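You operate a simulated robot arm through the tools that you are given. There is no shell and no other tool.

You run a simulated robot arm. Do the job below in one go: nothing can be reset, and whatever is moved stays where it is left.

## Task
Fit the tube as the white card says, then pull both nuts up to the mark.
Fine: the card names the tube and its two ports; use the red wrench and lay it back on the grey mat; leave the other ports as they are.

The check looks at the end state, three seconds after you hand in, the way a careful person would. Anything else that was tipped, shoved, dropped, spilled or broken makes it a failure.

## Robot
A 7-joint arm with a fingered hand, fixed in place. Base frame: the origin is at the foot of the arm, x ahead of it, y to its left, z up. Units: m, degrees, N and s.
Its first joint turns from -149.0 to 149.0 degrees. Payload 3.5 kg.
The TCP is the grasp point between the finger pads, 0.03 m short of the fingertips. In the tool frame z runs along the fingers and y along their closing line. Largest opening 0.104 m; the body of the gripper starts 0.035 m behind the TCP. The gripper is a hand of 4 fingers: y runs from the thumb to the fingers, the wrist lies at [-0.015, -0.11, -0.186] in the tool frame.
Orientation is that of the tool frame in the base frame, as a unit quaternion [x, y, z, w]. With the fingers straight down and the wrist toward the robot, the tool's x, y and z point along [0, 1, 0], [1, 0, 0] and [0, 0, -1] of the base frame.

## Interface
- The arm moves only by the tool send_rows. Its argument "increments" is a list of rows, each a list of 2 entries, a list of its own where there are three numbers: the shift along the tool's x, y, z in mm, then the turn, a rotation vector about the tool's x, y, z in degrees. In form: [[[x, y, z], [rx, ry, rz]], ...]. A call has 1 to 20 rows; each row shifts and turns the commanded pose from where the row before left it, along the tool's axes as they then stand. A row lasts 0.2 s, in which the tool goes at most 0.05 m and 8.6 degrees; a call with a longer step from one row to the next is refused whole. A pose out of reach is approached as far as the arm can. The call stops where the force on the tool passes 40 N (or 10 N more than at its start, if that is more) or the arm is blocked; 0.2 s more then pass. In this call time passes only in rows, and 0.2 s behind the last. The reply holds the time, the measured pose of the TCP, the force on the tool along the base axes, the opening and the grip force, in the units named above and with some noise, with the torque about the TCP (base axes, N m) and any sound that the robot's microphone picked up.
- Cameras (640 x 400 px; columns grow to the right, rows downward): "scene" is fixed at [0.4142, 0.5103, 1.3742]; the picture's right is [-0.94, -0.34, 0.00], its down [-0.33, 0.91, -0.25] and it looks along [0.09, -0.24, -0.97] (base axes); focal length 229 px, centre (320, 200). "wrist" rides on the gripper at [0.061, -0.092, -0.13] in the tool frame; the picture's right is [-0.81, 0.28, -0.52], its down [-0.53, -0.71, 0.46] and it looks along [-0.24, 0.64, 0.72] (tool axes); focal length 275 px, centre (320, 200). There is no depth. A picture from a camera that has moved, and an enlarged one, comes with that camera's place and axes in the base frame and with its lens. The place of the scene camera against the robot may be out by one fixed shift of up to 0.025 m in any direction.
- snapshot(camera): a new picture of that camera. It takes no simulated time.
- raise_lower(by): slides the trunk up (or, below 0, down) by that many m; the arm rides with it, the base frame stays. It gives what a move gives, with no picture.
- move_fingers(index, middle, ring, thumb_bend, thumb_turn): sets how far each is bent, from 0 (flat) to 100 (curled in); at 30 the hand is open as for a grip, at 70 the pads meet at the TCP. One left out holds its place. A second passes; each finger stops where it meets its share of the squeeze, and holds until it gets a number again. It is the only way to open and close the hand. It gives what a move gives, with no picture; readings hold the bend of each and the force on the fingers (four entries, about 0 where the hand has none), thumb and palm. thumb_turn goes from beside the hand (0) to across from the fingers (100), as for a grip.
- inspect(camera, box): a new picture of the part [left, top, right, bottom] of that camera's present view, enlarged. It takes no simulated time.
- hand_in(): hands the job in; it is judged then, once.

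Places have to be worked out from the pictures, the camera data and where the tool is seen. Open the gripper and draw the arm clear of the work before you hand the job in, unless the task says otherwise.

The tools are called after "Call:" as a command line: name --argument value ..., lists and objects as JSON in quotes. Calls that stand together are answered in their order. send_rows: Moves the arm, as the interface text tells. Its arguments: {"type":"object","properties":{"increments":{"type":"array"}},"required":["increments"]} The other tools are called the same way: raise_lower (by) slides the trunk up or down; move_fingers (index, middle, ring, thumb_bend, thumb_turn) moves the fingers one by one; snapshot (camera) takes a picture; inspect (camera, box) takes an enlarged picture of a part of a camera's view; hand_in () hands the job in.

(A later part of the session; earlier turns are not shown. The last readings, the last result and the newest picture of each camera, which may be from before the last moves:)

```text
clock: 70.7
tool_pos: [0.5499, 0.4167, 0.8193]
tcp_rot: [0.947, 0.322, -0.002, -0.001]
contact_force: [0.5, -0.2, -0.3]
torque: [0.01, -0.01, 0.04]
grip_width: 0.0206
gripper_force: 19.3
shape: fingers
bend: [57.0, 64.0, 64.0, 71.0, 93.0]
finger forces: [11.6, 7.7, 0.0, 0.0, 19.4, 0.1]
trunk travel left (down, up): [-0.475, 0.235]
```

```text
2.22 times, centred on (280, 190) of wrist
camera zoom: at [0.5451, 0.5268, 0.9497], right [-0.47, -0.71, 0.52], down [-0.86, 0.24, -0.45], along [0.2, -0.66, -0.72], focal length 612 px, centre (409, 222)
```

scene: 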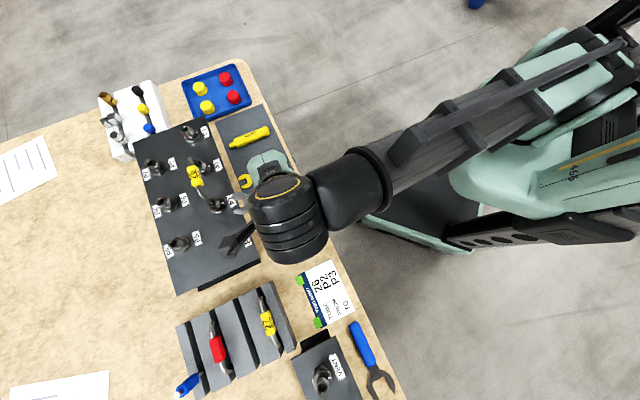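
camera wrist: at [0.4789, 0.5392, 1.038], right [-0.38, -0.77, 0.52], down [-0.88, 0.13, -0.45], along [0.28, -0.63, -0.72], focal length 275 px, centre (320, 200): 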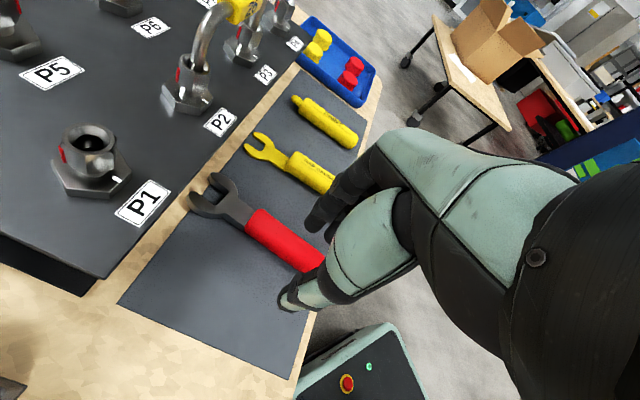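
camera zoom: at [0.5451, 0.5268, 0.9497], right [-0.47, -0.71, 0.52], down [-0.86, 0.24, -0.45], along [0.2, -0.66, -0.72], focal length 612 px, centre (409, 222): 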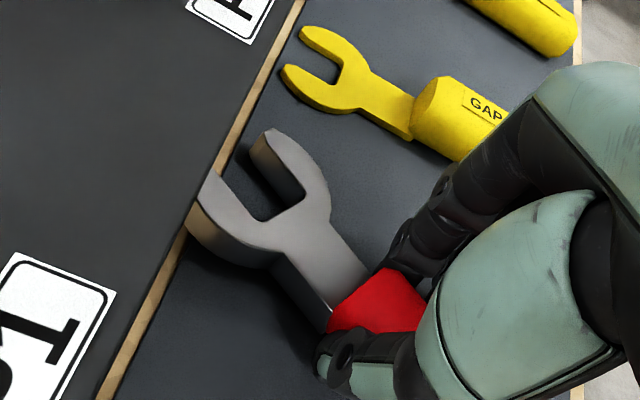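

The extra squeeze twisted the wrench about 20° because the thumb overpowered the index finger. I'll rebalance by giving the index more and easing the thumb, while it still rests on the mat.

Call:
move_fingers --index 88 --middle 68 --ring 62 --thumb_bend 77

Call:
inspect --camera "wrist" --box '[170, 100, 390, 280]'

```text
clock: 71.7
tool_pos: [0.5499, 0.4164, 0.8181]
tcp_rot: [0.947, 0.321, -0.001, 0.0]
contact_force: [-0.3, -0.3, 2.3]
torque: [-0.09, 0.03, -0.1]
grip_width: 0.0212
gripper_force: 13.5
shape: fingers
bend: [57.0, 63.0, 62.0, 70.0, 94.0]
finger forces: [9.9, 4.3, 0.0, 0.1, 13.6, 0.0]
trunk travel left (down, up): [-0.475, 0.235]
```

```text
2.22 times, centred on (280, 190) of wrist
camera zoom: at [0.545, 0.5266, 0.9499], right [-0.47, -0.71, 0.52], down [-0.86, 0.24, -0.45], along [0.2, -0.66, -0.72], focal length 612 px, centre (409, 222)
```

zoom: 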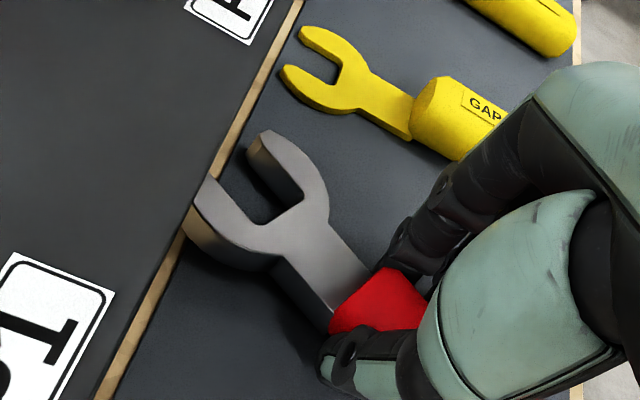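

The wrench keeps its angle by friction, which I can compensate for with hand yaw. I'll take the firm, balanced squeeze and lift a few centimetres to check for droop.

Call:
move_fingers --index 88 --middle 74 --ring 66 --thumb_bend 82

Call:
send_rows --increments '[[[0, 0, -5], [0, 0, 0]], [[0, 0, -10], [0, 0, 0]], [[0, 0, -20], [0, 0, 0]], [[0, 0, -25], [0, 0, 0]], [[0, 0, 0], [0, 0, 0]], [[0, 0, 0], [0, 0, 0]]]'

Call:
inspect --camera "wrist" --box '[170, 100, 390, 280]'

Call:
snapshot --camera "wrist"

```text
clock: 72.7
tool_pos: [0.5504, 0.4179, 0.819]
tcp_rot: [0.947, 0.321, -0.001, 0.0]
contact_force: [-1.7, -1.4, 1.3]
torque: [-0.02, 0.0, 0.0]
grip_width: 0.0207
gripper_force: 18.5
shape: fingers
bend: [57.0, 63.0, 66.0, 69.0, 94.0]
finger forces: [10.2, 7.8, 0.2, 0.0, 18.4, 0.0]
trunk travel left (down, up): [-0.475, 0.235]
```

```text
clock: 74.1
tool_pos: [0.549, 0.4146, 0.8771]
tcp_rot: [0.947, 0.321, -0.002, 0.0]
contact_force: [-1.3, -0.6, -4.7]
torque: [-0.14, 0.27, 0.03]
grip_width: 0.0211
gripper_force: 19.2
shape: fingers
bend: [57.0, 63.0, 66.0, 70.0, 93.0]
finger forces: [10.1, 9.2, 0.1, 0.0, 18.6, 0.0]
trunk travel left (down, up): [-0.475, 0.235]
```

```text
2.22 times, centred on (280, 190) of wrist
camera zoom: at [0.5438, 0.5247, 1.0076], right [-0.47, -0.71, 0.52], down [-0.86, 0.24, -0.45], along [0.2, -0.66, -0.72], focal length 612 px, centre (409, 222)
```

zoom: 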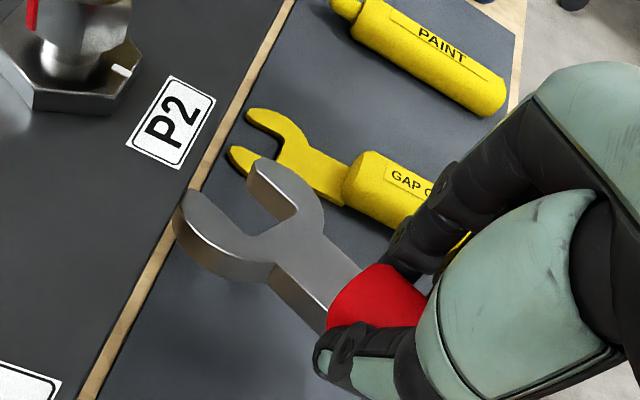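

```text
taken
camera wrist: at [0.5438, 0.5247, 1.0076], right [-0.47, -0.71, 0.52], down [-0.86, 0.24, -0.45], along [0.2, -0.66, -0.72], focal length 275 px, centre (320, 200)
```

wrist: 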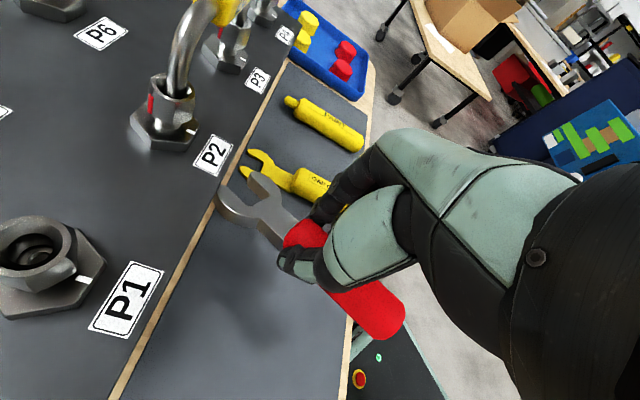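

The −4.7 N reading and the jaw tip sitting right at the board edge suggest it is rubbing there. I'll back away from the board by 15 mm and then check.

Call:
send_rows --increments '[[[-5, 0, 0], [0, 0, 0]], [[-10, 0, 0], [0, 0, 0]], [[0, 0, 0], [0, 0, 0]]]'

Call:
inspect --camera "wrist" --box '[170, 100, 390, 280]'

Call:
inspect --camera "scene" --box '[200, 170, 300, 250]'

```text
clock: 74.9
tool_pos: [0.5384, 0.4078, 0.8788]
tcp_rot: [0.947, 0.321, -0.001, -0.001]
contact_force: [0.0, 0.4, -1.3]
torque: [0.0, -0.04, 0.0]
grip_width: 0.0211
gripper_force: 17.4
shape: fingers
bend: [57.0, 63.0, 66.0, 71.0, 93.0]
finger forces: [10.9, 7.1, 0.0, 0.0, 17.7, 0.0]
trunk travel left (down, up): [-0.475, 0.235]
```

```text
2.22 times, centred on (280, 190) of wrist
camera zoom: at [0.5324, 0.5166, 1.0096], right [-0.47, -0.71, 0.52], down [-0.86, 0.24, -0.45], along [0.2, -0.66, -0.73], focal length 612 px, centre (409, 222)
```

zoom: 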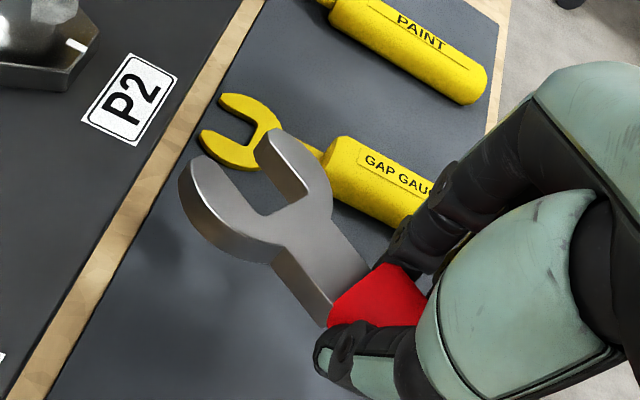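

```text
5.00 times, centred on (250, 210) of scene
camera zoom: at [0.4142, 0.5103, 1.3742], right [-0.94, -0.34, 0.0], down [-0.33, 0.91, -0.25], along [0.09, -0.24, -0.97], focal length 1147 px, centre (670, 150)
```

zoom: 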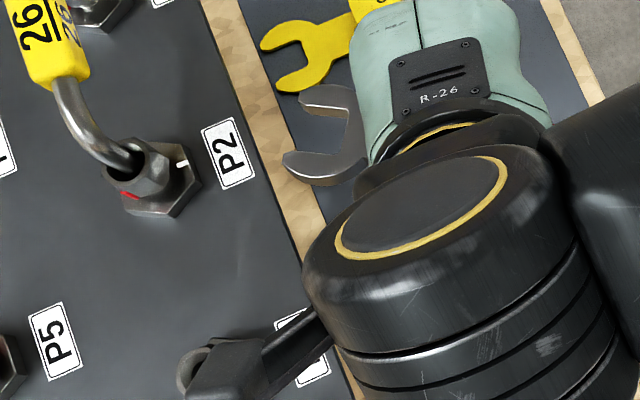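

That's clear now, carrying only the wrench weight. I'll raise to about 0.94 and measure the wrench's pose in the hand.

Call:
send_rows --increments '[[[0, 0, -30], [0, 0, 0]], [[0, 0, -35], [0, 0, 0]], [[0, 0, 0], [0, 0, 0]], [[0, 0, 0], [0, 0, 0]]]'

Call:
inspect --camera "wrist" --box '[210, 120, 330, 220]'

Call:
inspect --camera "wrist" --box '[270, 190, 410, 340]'

Call:
inspect --camera "scene" --box '[200, 170, 300, 250]'

```text
clock: 75.9
tool_pos: [0.5358, 0.4098, 0.9438]
tcp_rot: [0.947, 0.321, -0.001, -0.001]
contact_force: [0.3, 0.2, -1.1]
torque: [0.05, 0.02, -0.01]
grip_width: 0.0208
gripper_force: 17.9
shape: fingers
bend: [57.0, 63.0, 66.0, 71.0, 93.0]
finger forces: [11.0, 7.1, 0.1, 0.0, 17.8, 0.0]
trunk travel left (down, up): [-0.475, 0.235]
```

```text
4.00 times, centred on (270, 170) of wrist
camera zoom: at [0.5308, 0.5194, 1.0749], right [-0.47, -0.71, 0.52], down [-0.86, 0.24, -0.45], along [0.2, -0.66, -0.72], focal length 1101 px, centre (520, 320)
```

zoom: 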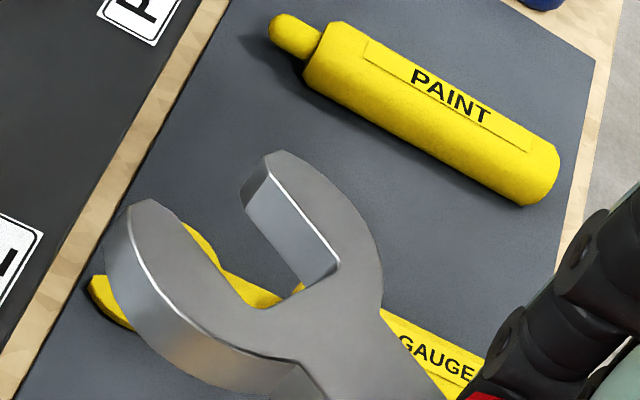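

```text
2.67 times, centred on (340, 265) of wrist
camera zoom: at [0.5308, 0.5194, 1.0749], right [-0.47, -0.71, 0.52], down [-0.86, 0.24, -0.45], along [0.2, -0.66, -0.72], focal length 734 px, centre (267, 27)
```

zoom: 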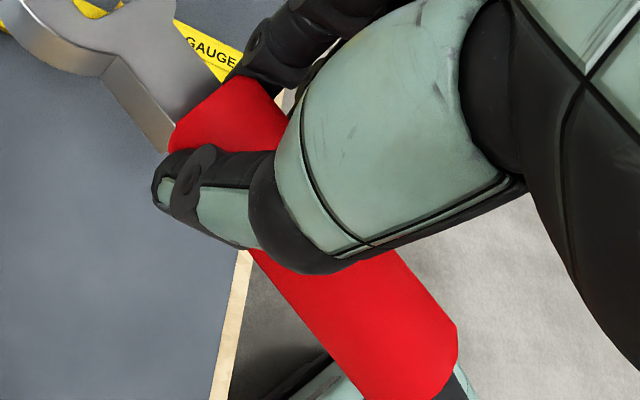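

```text
5.00 times, centred on (250, 210) of scene
camera zoom: at [0.4142, 0.5103, 1.3742], right [-0.94, -0.34, 0.0], down [-0.33, 0.91, -0.25], along [0.09, -0.24, -0.97], focal length 1147 px, centre (670, 150)
```

zoom: 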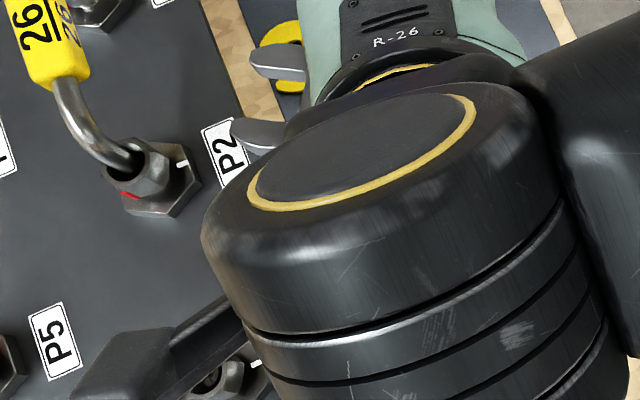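

The wrench has ended up about 30° yawed, 12° drooped and somewhat rolled, partly from rubbing the board edge, which is not good enough for the nuts. I'll turn it back toward the 45° line, set it on the mat further from the board, and regrip with balanced finger forces.

Call:
send_rows --increments '[[[0, 0, 0], [0, 0, -7.5]], [[0, 0, 0], [0, 0, -7.5]], [[0, 0, 0], [0, 0, -7.5]], [[0, 0, 0], [0, 0, -7.5]], [[0, 0, 0], [0, 0, 0]]]'

Call:
snapshot --camera "wrist"

Call:
inspect --camera "scene" --box '[200, 160, 320, 256]'

```text
clock: 77.1
tool_pos: [0.5375, 0.409, 0.9459]
tcp_rot: [0.831, 0.556, 0.0, -0.001]
contact_force: [-0.5, 0.5, -0.7]
torque: [0.02, 0.01, 0.0]
grip_width: 0.0208
gripper_force: 17.8
shape: fingers
bend: [57.0, 63.0, 66.0, 71.0, 93.0]
finger forces: [10.7, 7.0, 0.0, 0.0, 17.7, 0.0]
trunk travel left (down, up): [-0.475, 0.235]
```

```text
taken
camera wrist: at [0.4784, 0.4998, 1.076], right [-0.05, -0.85, 0.52], down [-0.86, -0.22, -0.45], along [0.5, -0.47, -0.73], focal length 275 px, centre (320, 200)
```

wrist: 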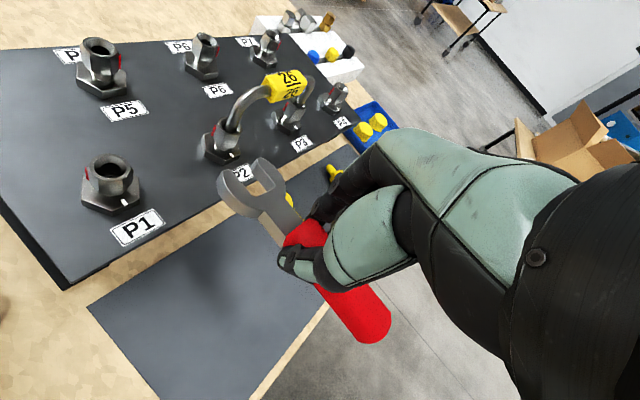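

```text
4.17 times, centred on (260, 208) of scene
camera zoom: at [0.4142, 0.5103, 1.3742], right [-0.94, -0.34, 0.0], down [-0.33, 0.91, -0.25], along [0.09, -0.24, -0.97], focal length 956 px, centre (570, 167)
```

zoom: 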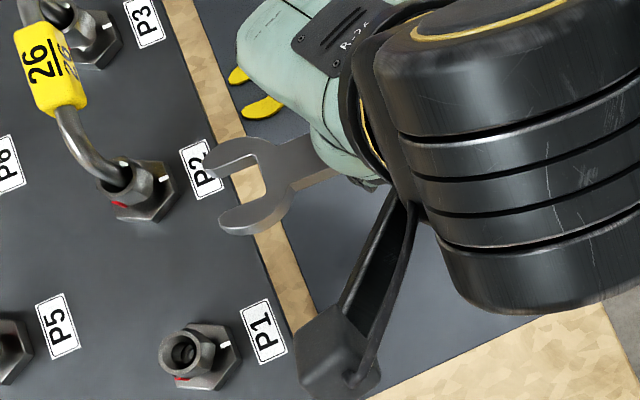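

In this overhead view the wrench looks reasonably flat, and the 18 N grip holds it steadily. I'll press it lightly on the mat while gripped so it levels itself, 15 mm further from the board edge.

Call:
send_rows --increments '[[[-13.9, -5.7, 0], [0, 0, 0]], [[0, 0, 40], [0, 0, 0]], [[0, 0, 40], [0, 0, 0]], [[0, 0, 22], [0, 0, 0]], [[0, 0, 8], [0, 0, 0]], [[0, 0, 6], [0, 0, 0]], [[0, 0, 4], [0, 0, 0]], [[0, 0, 0], [0, 0, 0]]]'

Call:
snapshot --camera "wrist"

```text
clock: 78.9
tool_pos: [0.5274, 0.3976, 0.8253]
tcp_rot: [0.832, 0.555, 0.0, -0.002]
contact_force: [0.4, -0.1, -1.3]
torque: [0.01, 0.0, 0.03]
grip_width: 0.0208
gripper_force: 17.6
shape: fingers
bend: [57.0, 63.0, 66.0, 71.0, 93.0]
finger forces: [10.5, 7.4, 0.0, 0.0, 17.7, 0.0]
trunk travel left (down, up): [-0.475, 0.235]
```

```text
taken
camera wrist: at [0.468, 0.4891, 0.9557], right [-0.05, -0.85, 0.52], down [-0.86, -0.22, -0.45], along [0.5, -0.47, -0.73], focal length 275 px, centre (320, 200)
```

wrist: 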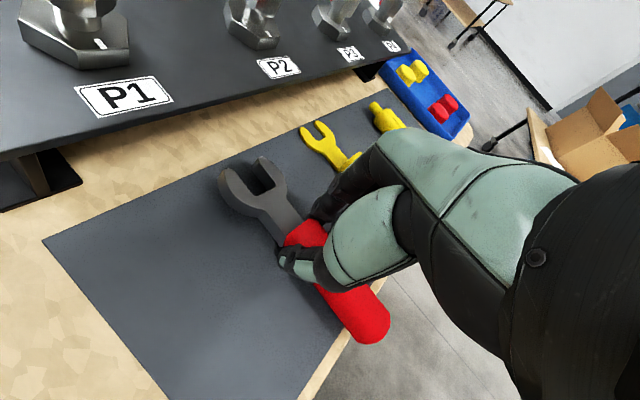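

There's no contact even at 0.825, so the droop is smaller than I computed. I'll lower the last few millimetres to level it.

Call:
send_rows --increments '[[[0, 0, 2], [0, 0, 0]], [[0, 0, 2], [0, 0, 0]], [[0, 0, 1.5], [0, 0, 0]], [[0, 0, 1.5], [0, 0, 0]], [[0, 0, 0], [0, 0, 0]]]'

Call:
inspect --camera "wrist" --box '[190, 130, 410, 360]'

```text
clock: 80.1
tool_pos: [0.5283, 0.398, 0.8188]
tcp_rot: [0.831, 0.556, 0.0, -0.001]
contact_force: [-1.7, 1.0, 6.1]
torque: [-0.01, -0.08, 0.0]
grip_width: 0.0204
gripper_force: 17.8
shape: fingers
bend: [57.0, 63.0, 66.0, 71.0, 93.0]
finger forces: [9.9, 7.5, 0.1, 0.0, 19.0, 0.0]
trunk travel left (down, up): [-0.475, 0.235]
```

```text
1.74 times, centred on (300, 245) of wrist
camera zoom: at [0.4672, 0.4891, 0.9489], right [-0.06, -0.85, 0.52], down [-0.86, -0.22, -0.45], along [0.5, -0.47, -0.73], focal length 479 px, centre (355, 122)
```

zoom: 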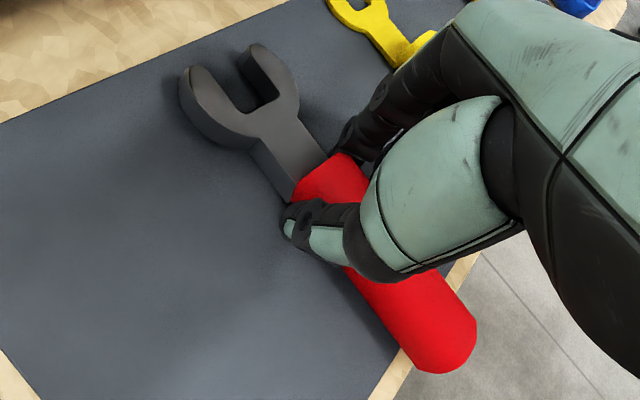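

It levels at exactly the mat-contact height, so the wrench is flat in the grip with a steady ~28.5° yaw offset. I'll lift it straight up to z≈0.95 and study the nut orientation at P2 and P3.

Call:
send_rows --increments '[[[0, 0, -10], [0, 0, 0]], [[0, 0, -40], [0, 0, 0]], [[0, 0, -40], [0, 0, 0]], [[0, 0, -40], [0, 0, 0]], [[0, 0, 0], [0, 0, 0]]]'

Call:
inspect --camera "scene" --box '[205, 190, 235, 215]'

Call:
inspect --camera "scene" --box '[190, 155, 220, 180]'

Call:
snapshot --camera "wrist"

Call:
inspect --camera "wrist" --box '[170, 80, 330, 200]'

```text
clock: 81.3
tool_pos: [0.5279, 0.395, 0.9482]
tcp_rot: [0.832, 0.555, 0.0, -0.001]
contact_force: [1.1, -0.2, -1.5]
torque: [0.02, 0.0, 0.02]
grip_width: 0.0208
gripper_force: 17.5
shape: fingers
bend: [57.0, 63.0, 66.0, 71.0, 93.0]
finger forces: [10.1, 7.6, 0.0, 0.0, 17.6, 0.0]
trunk travel left (down, up): [-0.475, 0.235]
```

```text
16.00 times, centred on (220, 202) of scene
camera zoom: at [0.4142, 0.5103, 1.3742], right [-0.94, -0.34, 0.0], down [-0.33, 0.91, -0.25], along [0.09, -0.24, -0.97], focal length 3669 px, centre (1920, 160)
```

zoom: 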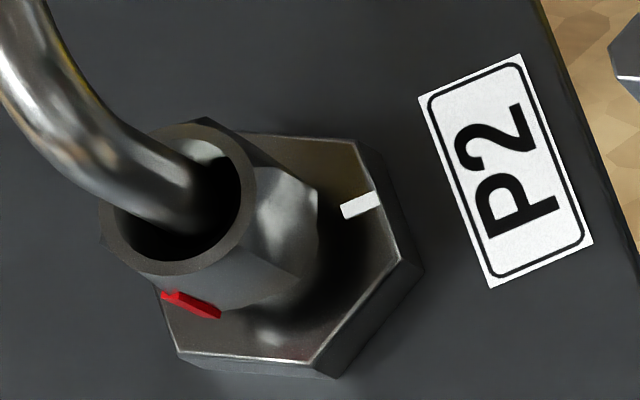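

```text
16.00 times, centred on (205, 168) of scene
camera zoom: at [0.4142, 0.5103, 1.3742], right [-0.94, -0.34, 0.0], down [-0.33, 0.91, -0.25], along [0.09, -0.24, -0.97], focal length 3669 px, centre (2160, 720)
```

zoom: 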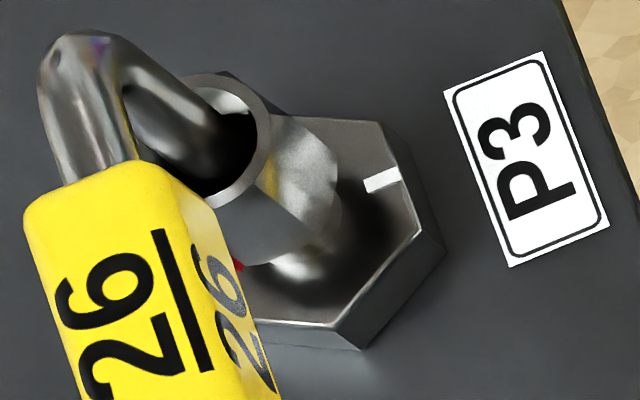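

```text
taken
camera wrist: at [0.468, 0.4864, 1.0795], right [-0.05, -0.85, 0.52], down [-0.86, -0.22, -0.45], along [0.5, -0.47, -0.73], focal length 275 px, centre (320, 200)
```

wrist: 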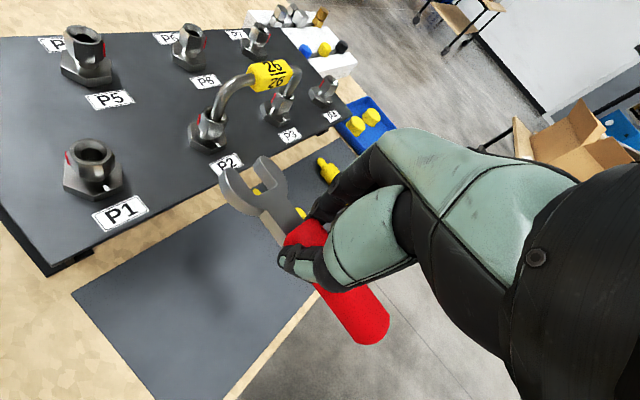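

```text
3.33 times, centred on (250, 140) of wrist
camera zoom: at [0.468, 0.4864, 1.0795], right [-0.05, -0.85, 0.52], down [-0.86, -0.22, -0.45], along [0.5, -0.47, -0.73], focal length 918 px, centre (553, 400)
```

zoom: 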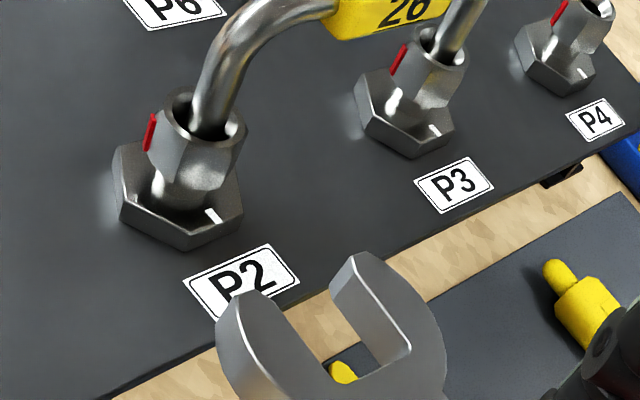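

This is a very clear view of the nuts and the wrench. I'll zoom in closer to read the nut's hex height range and flat orientation.

Call:
inspect --camera "wrist" --box '[185, 95, 245, 145]'

Call:
inspect --camera "wrist" --box '[250, 75, 310, 125]'

Call:
inspect --camera "wrist" --box '[210, 140, 310, 220]'

```text
8.00 times, centred on (215, 120) of wrist
camera zoom: at [0.468, 0.4864, 1.0795], right [-0.05, -0.85, 0.52], down [-0.86, -0.22, -0.45], along [0.5, -0.47, -0.73], focal length 2202 px, centre (1160, 840)
```

zoom: 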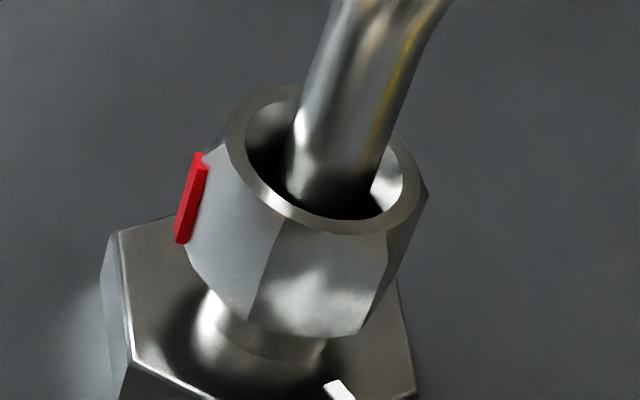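

```text
8.00 times, centred on (280, 100) of wrist
camera zoom: at [0.468, 0.4864, 1.0795], right [-0.05, -0.85, 0.52], down [-0.86, -0.22, -0.45], along [0.5, -0.47, -0.73], focal length 2202 px, centre (640, 1000)
```

zoom: 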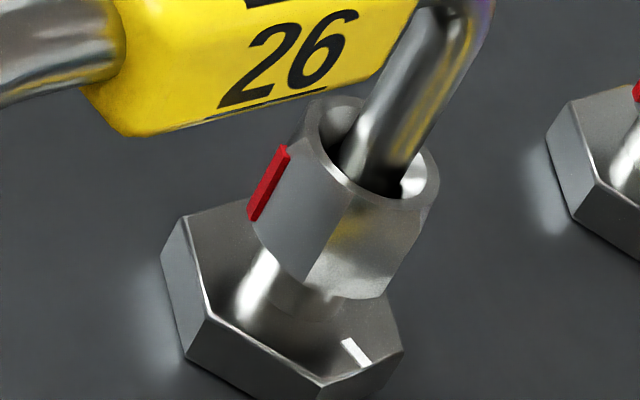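

```text
5.00 times, centred on (260, 180) of wrist
camera zoom: at [0.468, 0.4864, 1.0795], right [-0.05, -0.85, 0.52], down [-0.86, -0.22, -0.45], along [0.5, -0.47, -0.73], focal length 1376 px, centre (620, 300)
```

zoom: 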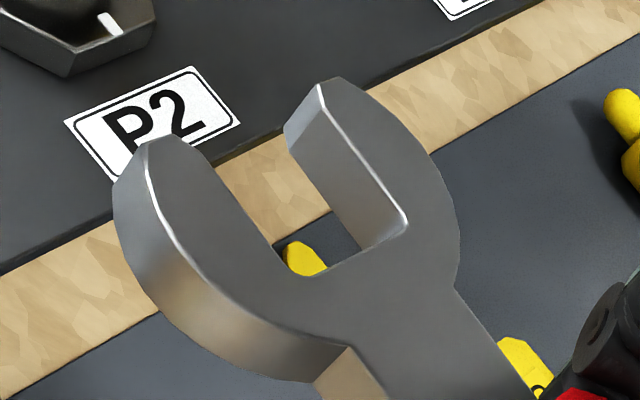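

The red tab sits on a nut flat with its normal near 77°, so each nut needs about 212° clockwise to reach the tick at 225°. The wrench should fit with the handle toward 227°, then in strokes from 255° to 195°. I'll bring the wrench in front of P2 at that heading, still backed off.

Call:
send_rows --increments '[[[0, 0, 0], [0, 0, -8]], [[4, 27.6, 0], [0, 0, 0]], [[4.1, 27.5, 0], [0, 0, 0]], [[0, 0, 18], [0, 0, 0]], [[0, 0, 17], [0, 0, 0]], [[0, 0, 0], [0, 0, 0]]]'

Call:
snapshot --camera "wrist"

Call:
inspect --camera "wrist" --box '[160, 80, 340, 220]'

Call:
inspect --camera "scene" --box '[190, 170, 270, 230]'

```text
clock: 82.7
tool_pos: [0.5835, 0.3912, 0.9142]
tcp_rot: [0.791, 0.612, 0.0, -0.001]
contact_force: [0.1, -0.1, -1.7]
torque: [-0.03, 0.01, 0.02]
grip_width: 0.02
gripper_force: 17.2
shape: fingers
bend: [57.0, 63.0, 66.0, 72.0, 93.0]
finger forces: [9.5, 8.1, 0.1, 0.0, 17.3, 0.0]
trunk travel left (down, up): [-0.475, 0.235]
```

```text
taken
camera wrist: at [0.5118, 0.4721, 1.0449], right [0.06, -0.85, 0.52], down [-0.82, -0.34, -0.45], along [0.56, -0.4, -0.73], focal length 275 px, centre (320, 200)
```

wrist: 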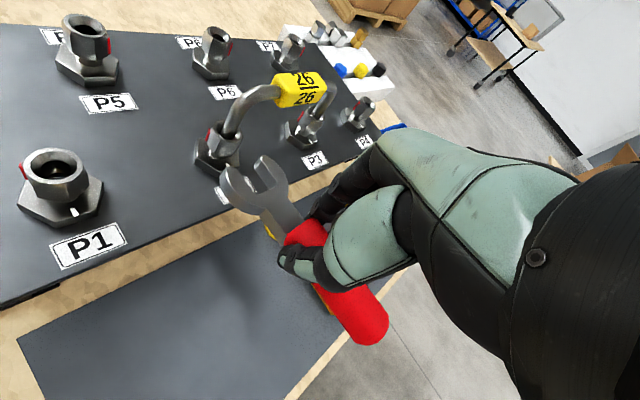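

```text
2.86 times, centred on (250, 150) of wrist
camera zoom: at [0.5118, 0.4721, 1.0449], right [0.06, -0.85, 0.52], down [-0.82, -0.34, -0.45], along [0.56, -0.4, -0.73], focal length 786 px, centre (520, 343)
```

zoom: 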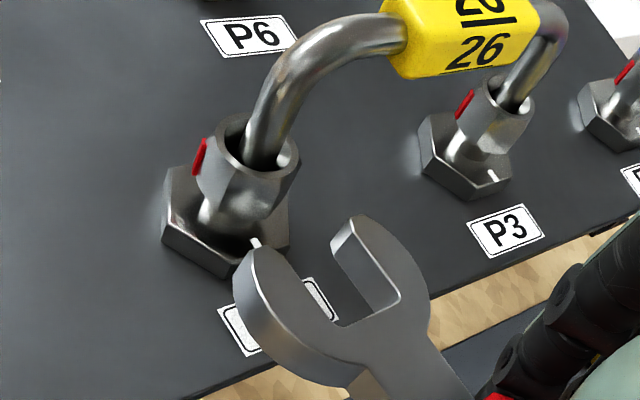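

```text
6.67 times, centred on (230, 200) of scene
camera zoom: at [0.4142, 0.5103, 1.3742], right [-0.94, -0.34, 0.0], down [-0.33, 0.91, -0.25], along [0.09, -0.24, -0.97], focal length 1529 px, centre (920, 200)
```

zoom: 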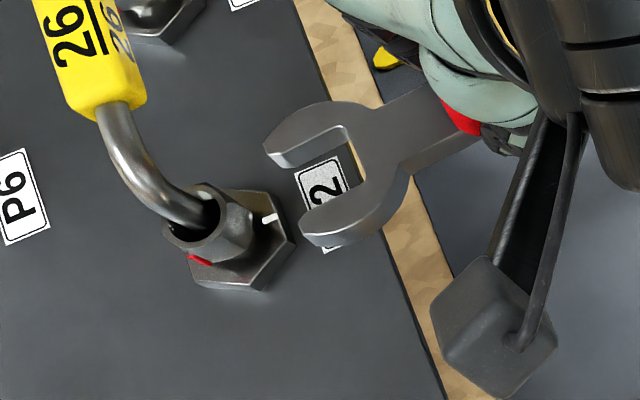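

The overhead view shows the wrench axis pointing straight at the P2 nut, with lateral error under 1 mm and the slot about 52 mm from the nut centre. I'll advance 22 mm along the wrench axis and check height and alignment.

Call:
send_rows --increments '[[[9.7, 5.2, 0], [0, 0, 0]], [[9.7, 5.2, 0], [0, 0, 0]], [[0, 0, 0], [0, 0, 0]]]'

Call:
inspect --camera "wrist" --box '[190, 90, 310, 190]'

Call:
inspect --camera "scene" --box '[195, 180, 255, 225]'

```text
clock: 83.5
tool_pos: [0.5986, 0.4077, 0.9123]
tcp_rot: [0.791, 0.612, 0.0, -0.001]
contact_force: [-1.2, -2.8, -1.1]
torque: [-0.09, 0.07, -0.1]
grip_width: 0.0203
gripper_force: 18.1
shape: fingers
bend: [57.0, 64.0, 66.0, 72.0, 93.0]
finger forces: [11.1, 7.3, 0.1, 0.0, 17.6, 0.0]
trunk travel left (down, up): [-0.475, 0.235]
```

```text
4.00 times, centred on (250, 140) of wrist
camera zoom: at [0.5276, 0.4888, 1.0442], right [0.06, -0.85, 0.52], down [-0.82, -0.34, -0.45], along [0.56, -0.4, -0.73], focal length 1101 px, centre (600, 440)
```

zoom: 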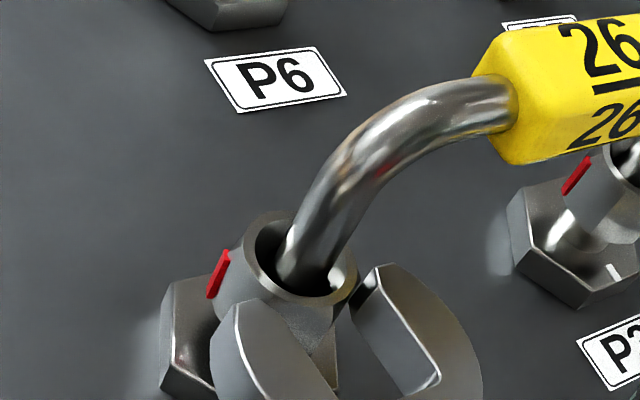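

```text
8.89 times, centred on (225, 202) of scene
camera zoom: at [0.4142, 0.5103, 1.3742], right [-0.94, -0.34, 0.0], down [-0.33, 0.91, -0.25], along [0.09, -0.24, -0.97], focal length 2038 px, centre (1164, 178)
```

zoom: 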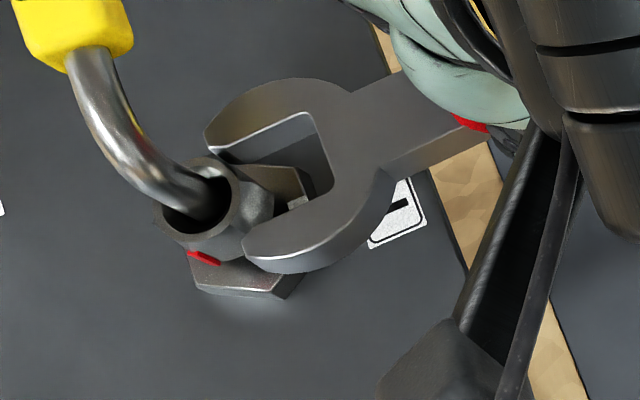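

The left jaw tip is touching the nut, and both cameras show the nut about 4 mm toward that jaw. I'll back off slightly, shift sideways 3.8 mm and look again.

Call:
send_rows --increments '[[[-6.2, -3.3, 0], [0, 0, 0]], [[1.8, -3.3, 0], [0, 0, 0]], [[0, 0, 0], [0, 0, 0]]]'

Call:
inspect --camera "wrist" --box '[190, 90, 310, 190]'

Call:
inspect --camera "scene" --box '[195, 180, 255, 225]'

```text
clock: 84.3
tool_pos: [0.5921, 0.4042, 0.9133]
tcp_rot: [0.791, 0.612, 0.0, 0.0]
contact_force: [-0.3, 0.2, -1.4]
torque: [-0.04, -0.01, -0.02]
grip_width: 0.0201
gripper_force: 18.0
shape: fingers
bend: [57.0, 64.0, 66.0, 72.0, 93.0]
finger forces: [9.8, 7.9, 0.0, 0.0, 17.6, 0.1]
trunk travel left (down, up): [-0.475, 0.235]
```

```text
4.00 times, centred on (250, 140) of wrist
camera zoom: at [0.5197, 0.4861, 1.0439], right [0.06, -0.85, 0.52], down [-0.82, -0.34, -0.45], along [0.56, -0.4, -0.73], focal length 1101 px, centre (600, 440)
```

zoom: 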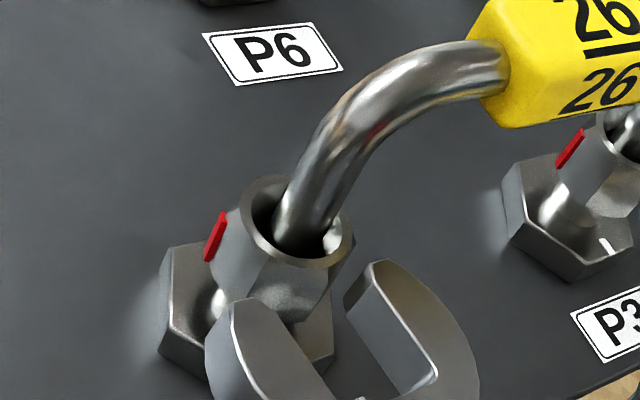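

```text
8.89 times, centred on (225, 202) of scene
camera zoom: at [0.4142, 0.5103, 1.3742], right [-0.94, -0.34, 0.0], down [-0.33, 0.91, -0.25], along [0.09, -0.24, -0.97], focal length 2038 px, centre (1164, 178)
```

zoom: 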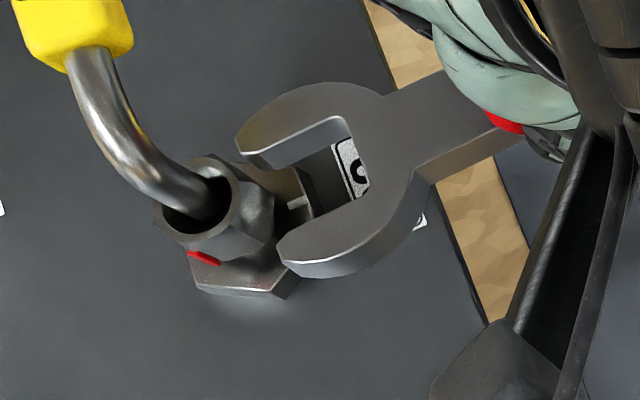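

Both views now show the jaws lined up on the nut within about 1 mm. I'll advance gently 12 mm and check for contact.

Call:
send_rows --increments '[[[3.5, 1.9, 0], [0, 0, 0]], [[3.5, 1.9, 0], [0, 0, 0]], [[3.5, 1.9, 0], [0, 0, 0]], [[0, 0, 0], [0, 0, 0]]]'

Call:
inspect --camera "wrist" --box '[190, 90, 310, 190]'

Call:
inspect --camera "scene" --box '[195, 180, 255, 225]'

```text
clock: 85.3
tool_pos: [0.6002, 0.4124, 0.9124]
tcp_rot: [0.791, 0.612, -0.001, 0.0]
contact_force: [-2.2, -4.2, -0.9]
torque: [-0.13, 0.0, -0.21]
grip_width: 0.0205
gripper_force: 19.3
shape: fingers
bend: [57.0, 65.0, 66.0, 72.0, 92.0]
finger forces: [13.6, 6.7, 0.0, 0.0, 18.5, 0.0]
trunk travel left (down, up): [-0.475, 0.235]
```

```text
4.00 times, centred on (250, 140) of wrist
camera zoom: at [0.527, 0.494, 1.0431], right [0.06, -0.85, 0.52], down [-0.82, -0.34, -0.45], along [0.56, -0.4, -0.73], focal length 1101 px, centre (600, 440)
```

zoom: 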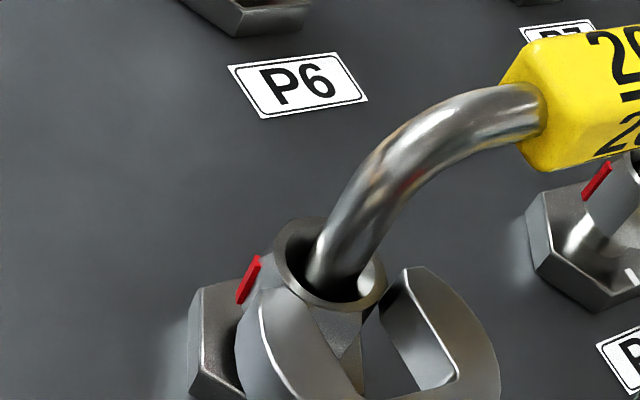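

```text
8.89 times, centred on (225, 202) of scene
camera zoom: at [0.4142, 0.5103, 1.3742], right [-0.94, -0.34, 0.0], down [-0.33, 0.91, -0.25], along [0.09, -0.24, -0.97], focal length 2038 px, centre (1164, 178)
```

zoom: 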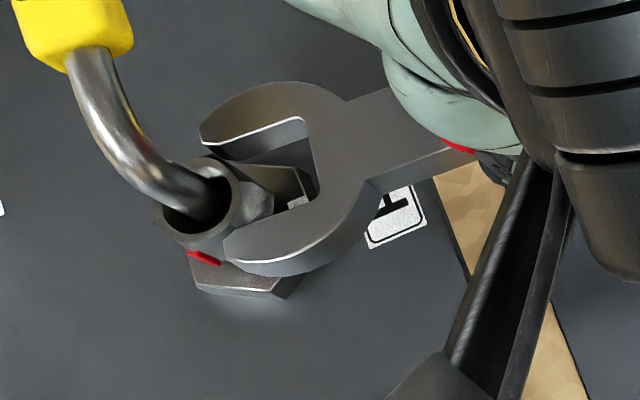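

The left jaw still catches the nut's edge; the gap is all on the right side. I'll back off again and shift another 3 mm to that side.

Call:
send_rows --increments '[[[-7.0, -3.8, 0], [0, 0, 0]], [[1.4, -2.6, 0], [0, 0, 0]], [[0, 0, 0], [0, 0, 0]]]'

Call:
inspect --camera "wrist" --box '[190, 90, 310, 190]'

Call:
inspect --camera "scene" --box '[200, 180, 250, 220]'

```text
clock: 86.1
tool_pos: [0.5905, 0.4095, 0.9124]
tcp_rot: [0.79, 0.613, 0.0, -0.001]
contact_force: [-0.5, 0.9, -1.0]
torque: [-0.02, -0.04, -0.02]
grip_width: 0.0203
gripper_force: 18.0
shape: fingers
bend: [57.0, 65.0, 66.0, 72.0, 92.0]
finger forces: [11.3, 6.9, 0.1, 0.0, 18.0, 0.0]
trunk travel left (down, up): [-0.475, 0.235]
```

```text
4.00 times, centred on (250, 140) of wrist
camera zoom: at [0.5199, 0.4911, 1.0433], right [0.06, -0.85, 0.52], down [-0.82, -0.34, -0.45], along [0.56, -0.4, -0.73], focal length 1101 px, centre (600, 440)
```

zoom: 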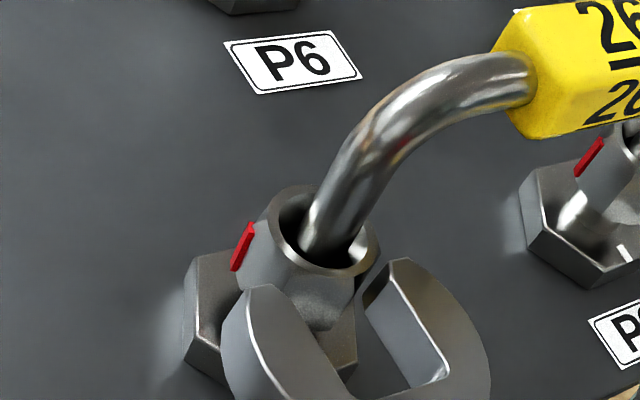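

```text
10.00 times, centred on (225, 200) of scene
camera zoom: at [0.4142, 0.5103, 1.3742], right [-0.94, -0.34, 0.0], down [-0.33, 0.91, -0.25], along [0.09, -0.24, -0.97], focal length 2293 px, centre (1270, 200)
```

zoom: 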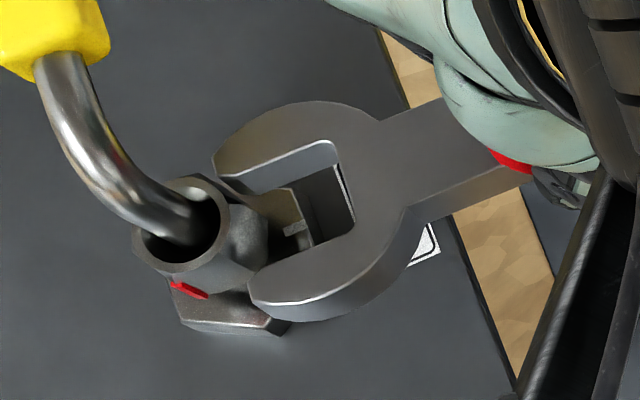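

My two views disagree in a way that hints the wrench may be too high, so I need more careful measurement. I'll take high-zoom pictures at this contact-free pose.

Call:
inspect --camera "scene" --box '[208, 188, 240, 212]'

Call:
inspect --camera "wrist" --box '[235, 130, 275, 160]'

Call:
inspect --camera "wrist" --box '[235, 145, 315, 205]'

```text
16.00 times, centred on (224, 200) of scene
camera zoom: at [0.4142, 0.5103, 1.3742], right [-0.94, -0.34, 0.0], down [-0.33, 0.91, -0.25], along [0.09, -0.24, -0.97], focal length 3669 px, centre (1856, 200)
```

zoom: 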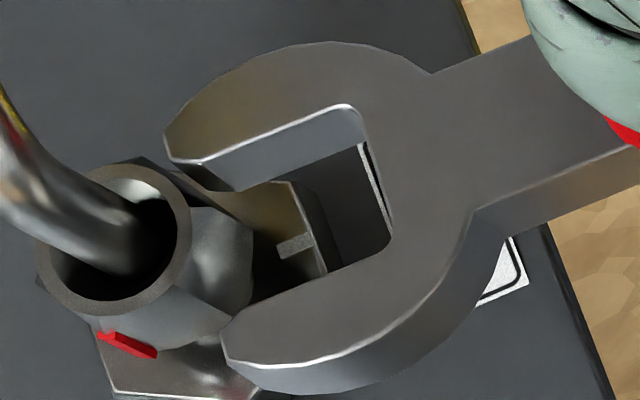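

```text
13.33 times, centred on (255, 145) of wrist
camera zoom: at [0.5199, 0.4911, 1.0433], right [0.06, -0.85, 0.52], down [-0.82, -0.34, -0.45], along [0.56, -0.4, -0.73], focal length 3670 px, centre (1187, 933)
```

zoom: 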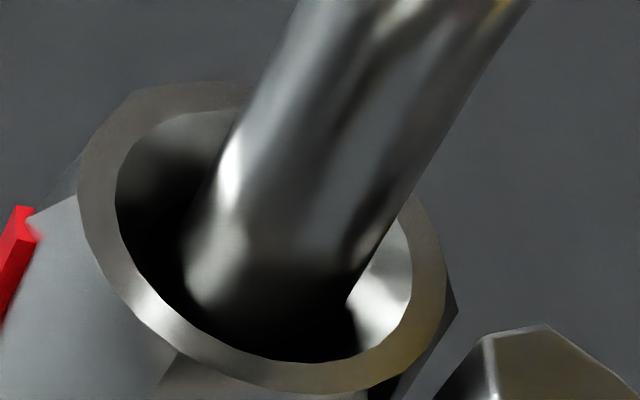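

```text
6.67 times, centred on (275, 175) of wrist
camera zoom: at [0.5199, 0.4911, 1.0433], right [0.06, -0.85, 0.52], down [-0.82, -0.34, -0.45], along [0.56, -0.4, -0.73], focal length 1835 px, centre (620, 367)
```

zoom: 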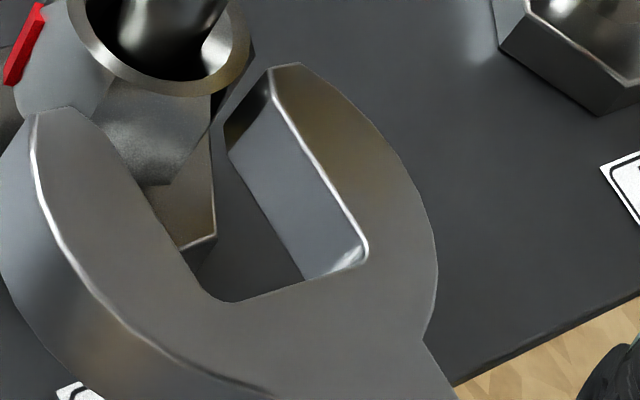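

The contact torques in both attempts fit the right jaw touching, and so does the arm's own position estimate, so my sideways shifts were in the wrong direction. I'll move 8 mm back to the right and look.

Call:
send_rows --increments '[[[-3.8, 7.0, 0], [0, 0, 0]], [[0, 0, 0], [0, 0, 0]]]'

Call:
inspect --camera "scene" --box '[208, 188, 240, 212]'

Call:
inspect --camera "wrist" --box '[205, 115, 305, 190]'

```text
clock: 86.7
tool_pos: [0.5967, 0.4036, 0.9116]
tcp_rot: [0.79, 0.613, 0.0, -0.001]
contact_force: [-0.5, 0.1, -2.0]
torque: [0.0, -0.01, 0.03]
grip_width: 0.0199
gripper_force: 18.0
shape: fingers
bend: [57.0, 65.0, 66.0, 72.0, 92.0]
finger forces: [11.2, 7.0, 0.0, 0.0, 17.9, 0.0]
trunk travel left (down, up): [-0.475, 0.235]
```

```text
16.00 times, centred on (224, 200) of scene
camera zoom: at [0.4142, 0.5103, 1.3742], right [-0.94, -0.34, 0.0], down [-0.33, 0.91, -0.25], along [0.09, -0.24, -0.97], focal length 3669 px, centre (1856, 200)
```

zoom: 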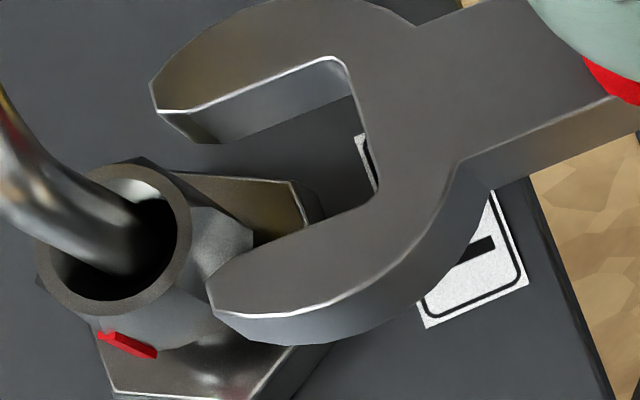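

```text
5.33 times, centred on (255, 152) of wrist
camera zoom: at [0.525, 0.4855, 1.0427], right [0.06, -0.85, 0.52], down [-0.82, -0.34, -0.45], along [0.56, -0.4, -0.73], focal length 1468 px, centre (667, 453)
```

zoom: 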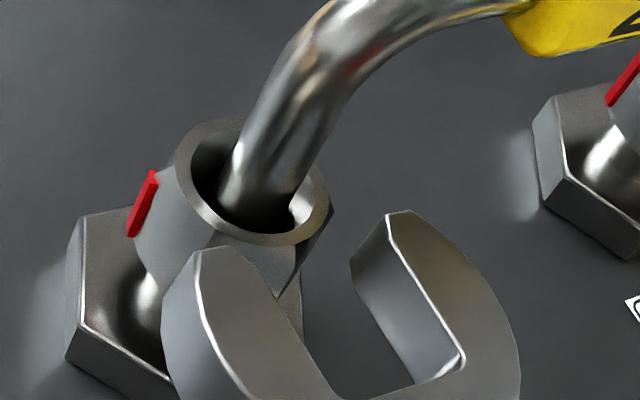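

Overhead, the nut now lies to the left by roughly 4 mm, so the right lateral position is in between. I'll shift left 4.2 mm and probe forward gently.

Call:
send_rows --increments '[[[2.0, -3.7, 0], [0, 0, 0]], [[3.5, 1.9, 0], [0, 0, 0]], [[3.5, 1.9, 0], [0, 0, 0]], [[0, 0, 0], [0, 0, 0]]]'

Call:
inspect --camera "scene" --box '[208, 188, 240, 212]'

Call:
inspect --camera "wrist" --box '[205, 115, 305, 190]'

```text
clock: 87.7
tool_pos: [0.5993, 0.413, 0.9109]
tcp_rot: [0.791, 0.612, 0.0, 0.0]
contact_force: [0.4, -2.6, -2.1]
torque: [-0.07, 0.02, -0.17]
grip_width: 0.0208
gripper_force: 19.2
shape: fingers
bend: [56.0, 65.0, 66.0, 72.0, 92.0]
finger forces: [14.3, 6.4, 0.1, 0.0, 18.2, 0.0]
trunk travel left (down, up): [-0.475, 0.235]
```

```text
16.00 times, centred on (224, 200) of scene
camera zoom: at [0.4142, 0.5103, 1.3742], right [-0.94, -0.34, 0.0], down [-0.33, 0.91, -0.25], along [0.09, -0.24, -0.97], focal length 3669 px, centre (1856, 200)
```

zoom: 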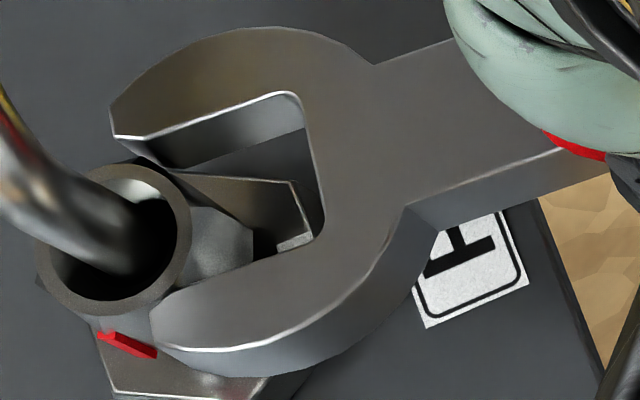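

```text
5.33 times, centred on (255, 152) of wrist
camera zoom: at [0.5281, 0.4945, 1.0416], right [0.06, -0.85, 0.52], down [-0.82, -0.34, -0.45], along [0.56, -0.4, -0.73], focal length 1468 px, centre (667, 453)
```

zoom: 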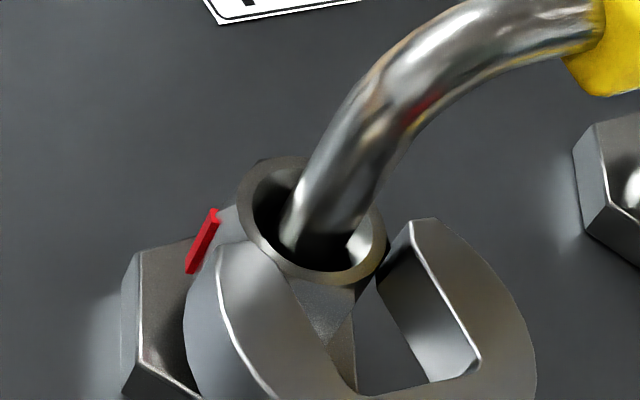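

The force directions of 240–280° match the nut's right-hand face pressing the right jaw, so the wrench must go further right, and it may also sit a bit high. I'll back off, lower 4 mm, move 4.5 mm right and probe again.

Call:
send_rows --increments '[[[-8.8, -4.8, 0], [0, 0, 0]], [[0, 0, 4], [0, 0, 0]], [[-2.1, 3.95, 0], [0, 0, 0]], [[4.4, 2.4, 0], [0, 0, 0]], [[2.6, 1.4, 0], [0, 0, 0]], [[0, 0, 0], [0, 0, 0]]]'

Call:
inspect --camera "scene" --box '[208, 188, 240, 212]'

Call:
inspect --camera "wrist" --box '[205, 115, 305, 190]'

```text
clock: 89.1
tool_pos: [0.6013, 0.4094, 0.9089]
tcp_rot: [0.79, 0.612, -0.001, 0.0]
contact_force: [0.2, -0.3, -1.5]
torque: [0.0, 0.0, 0.02]
grip_width: 0.0205
gripper_force: 18.2
shape: fingers
bend: [56.0, 64.0, 66.0, 72.0, 92.0]
finger forces: [11.5, 6.8, 0.0, 0.1, 18.2, 0.0]
trunk travel left (down, up): [-0.475, 0.235]
```

```text
16.00 times, centred on (224, 200) of scene
camera zoom: at [0.4142, 0.5103, 1.3742], right [-0.94, -0.34, 0.0], down [-0.33, 0.91, -0.25], along [0.09, -0.24, -0.97], focal length 3669 px, centre (1856, 200)
```

zoom: 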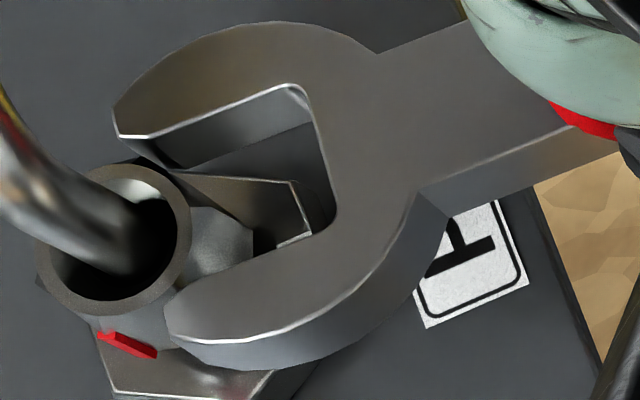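

```text
5.33 times, centred on (255, 152) of wrist
camera zoom: at [0.5298, 0.4908, 1.0389], right [0.06, -0.85, 0.52], down [-0.82, -0.34, -0.45], along [0.56, -0.4, -0.73], focal length 1468 px, centre (667, 453)
```

zoom: 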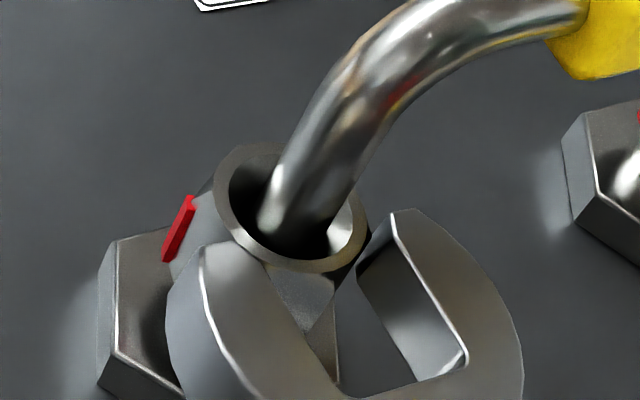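

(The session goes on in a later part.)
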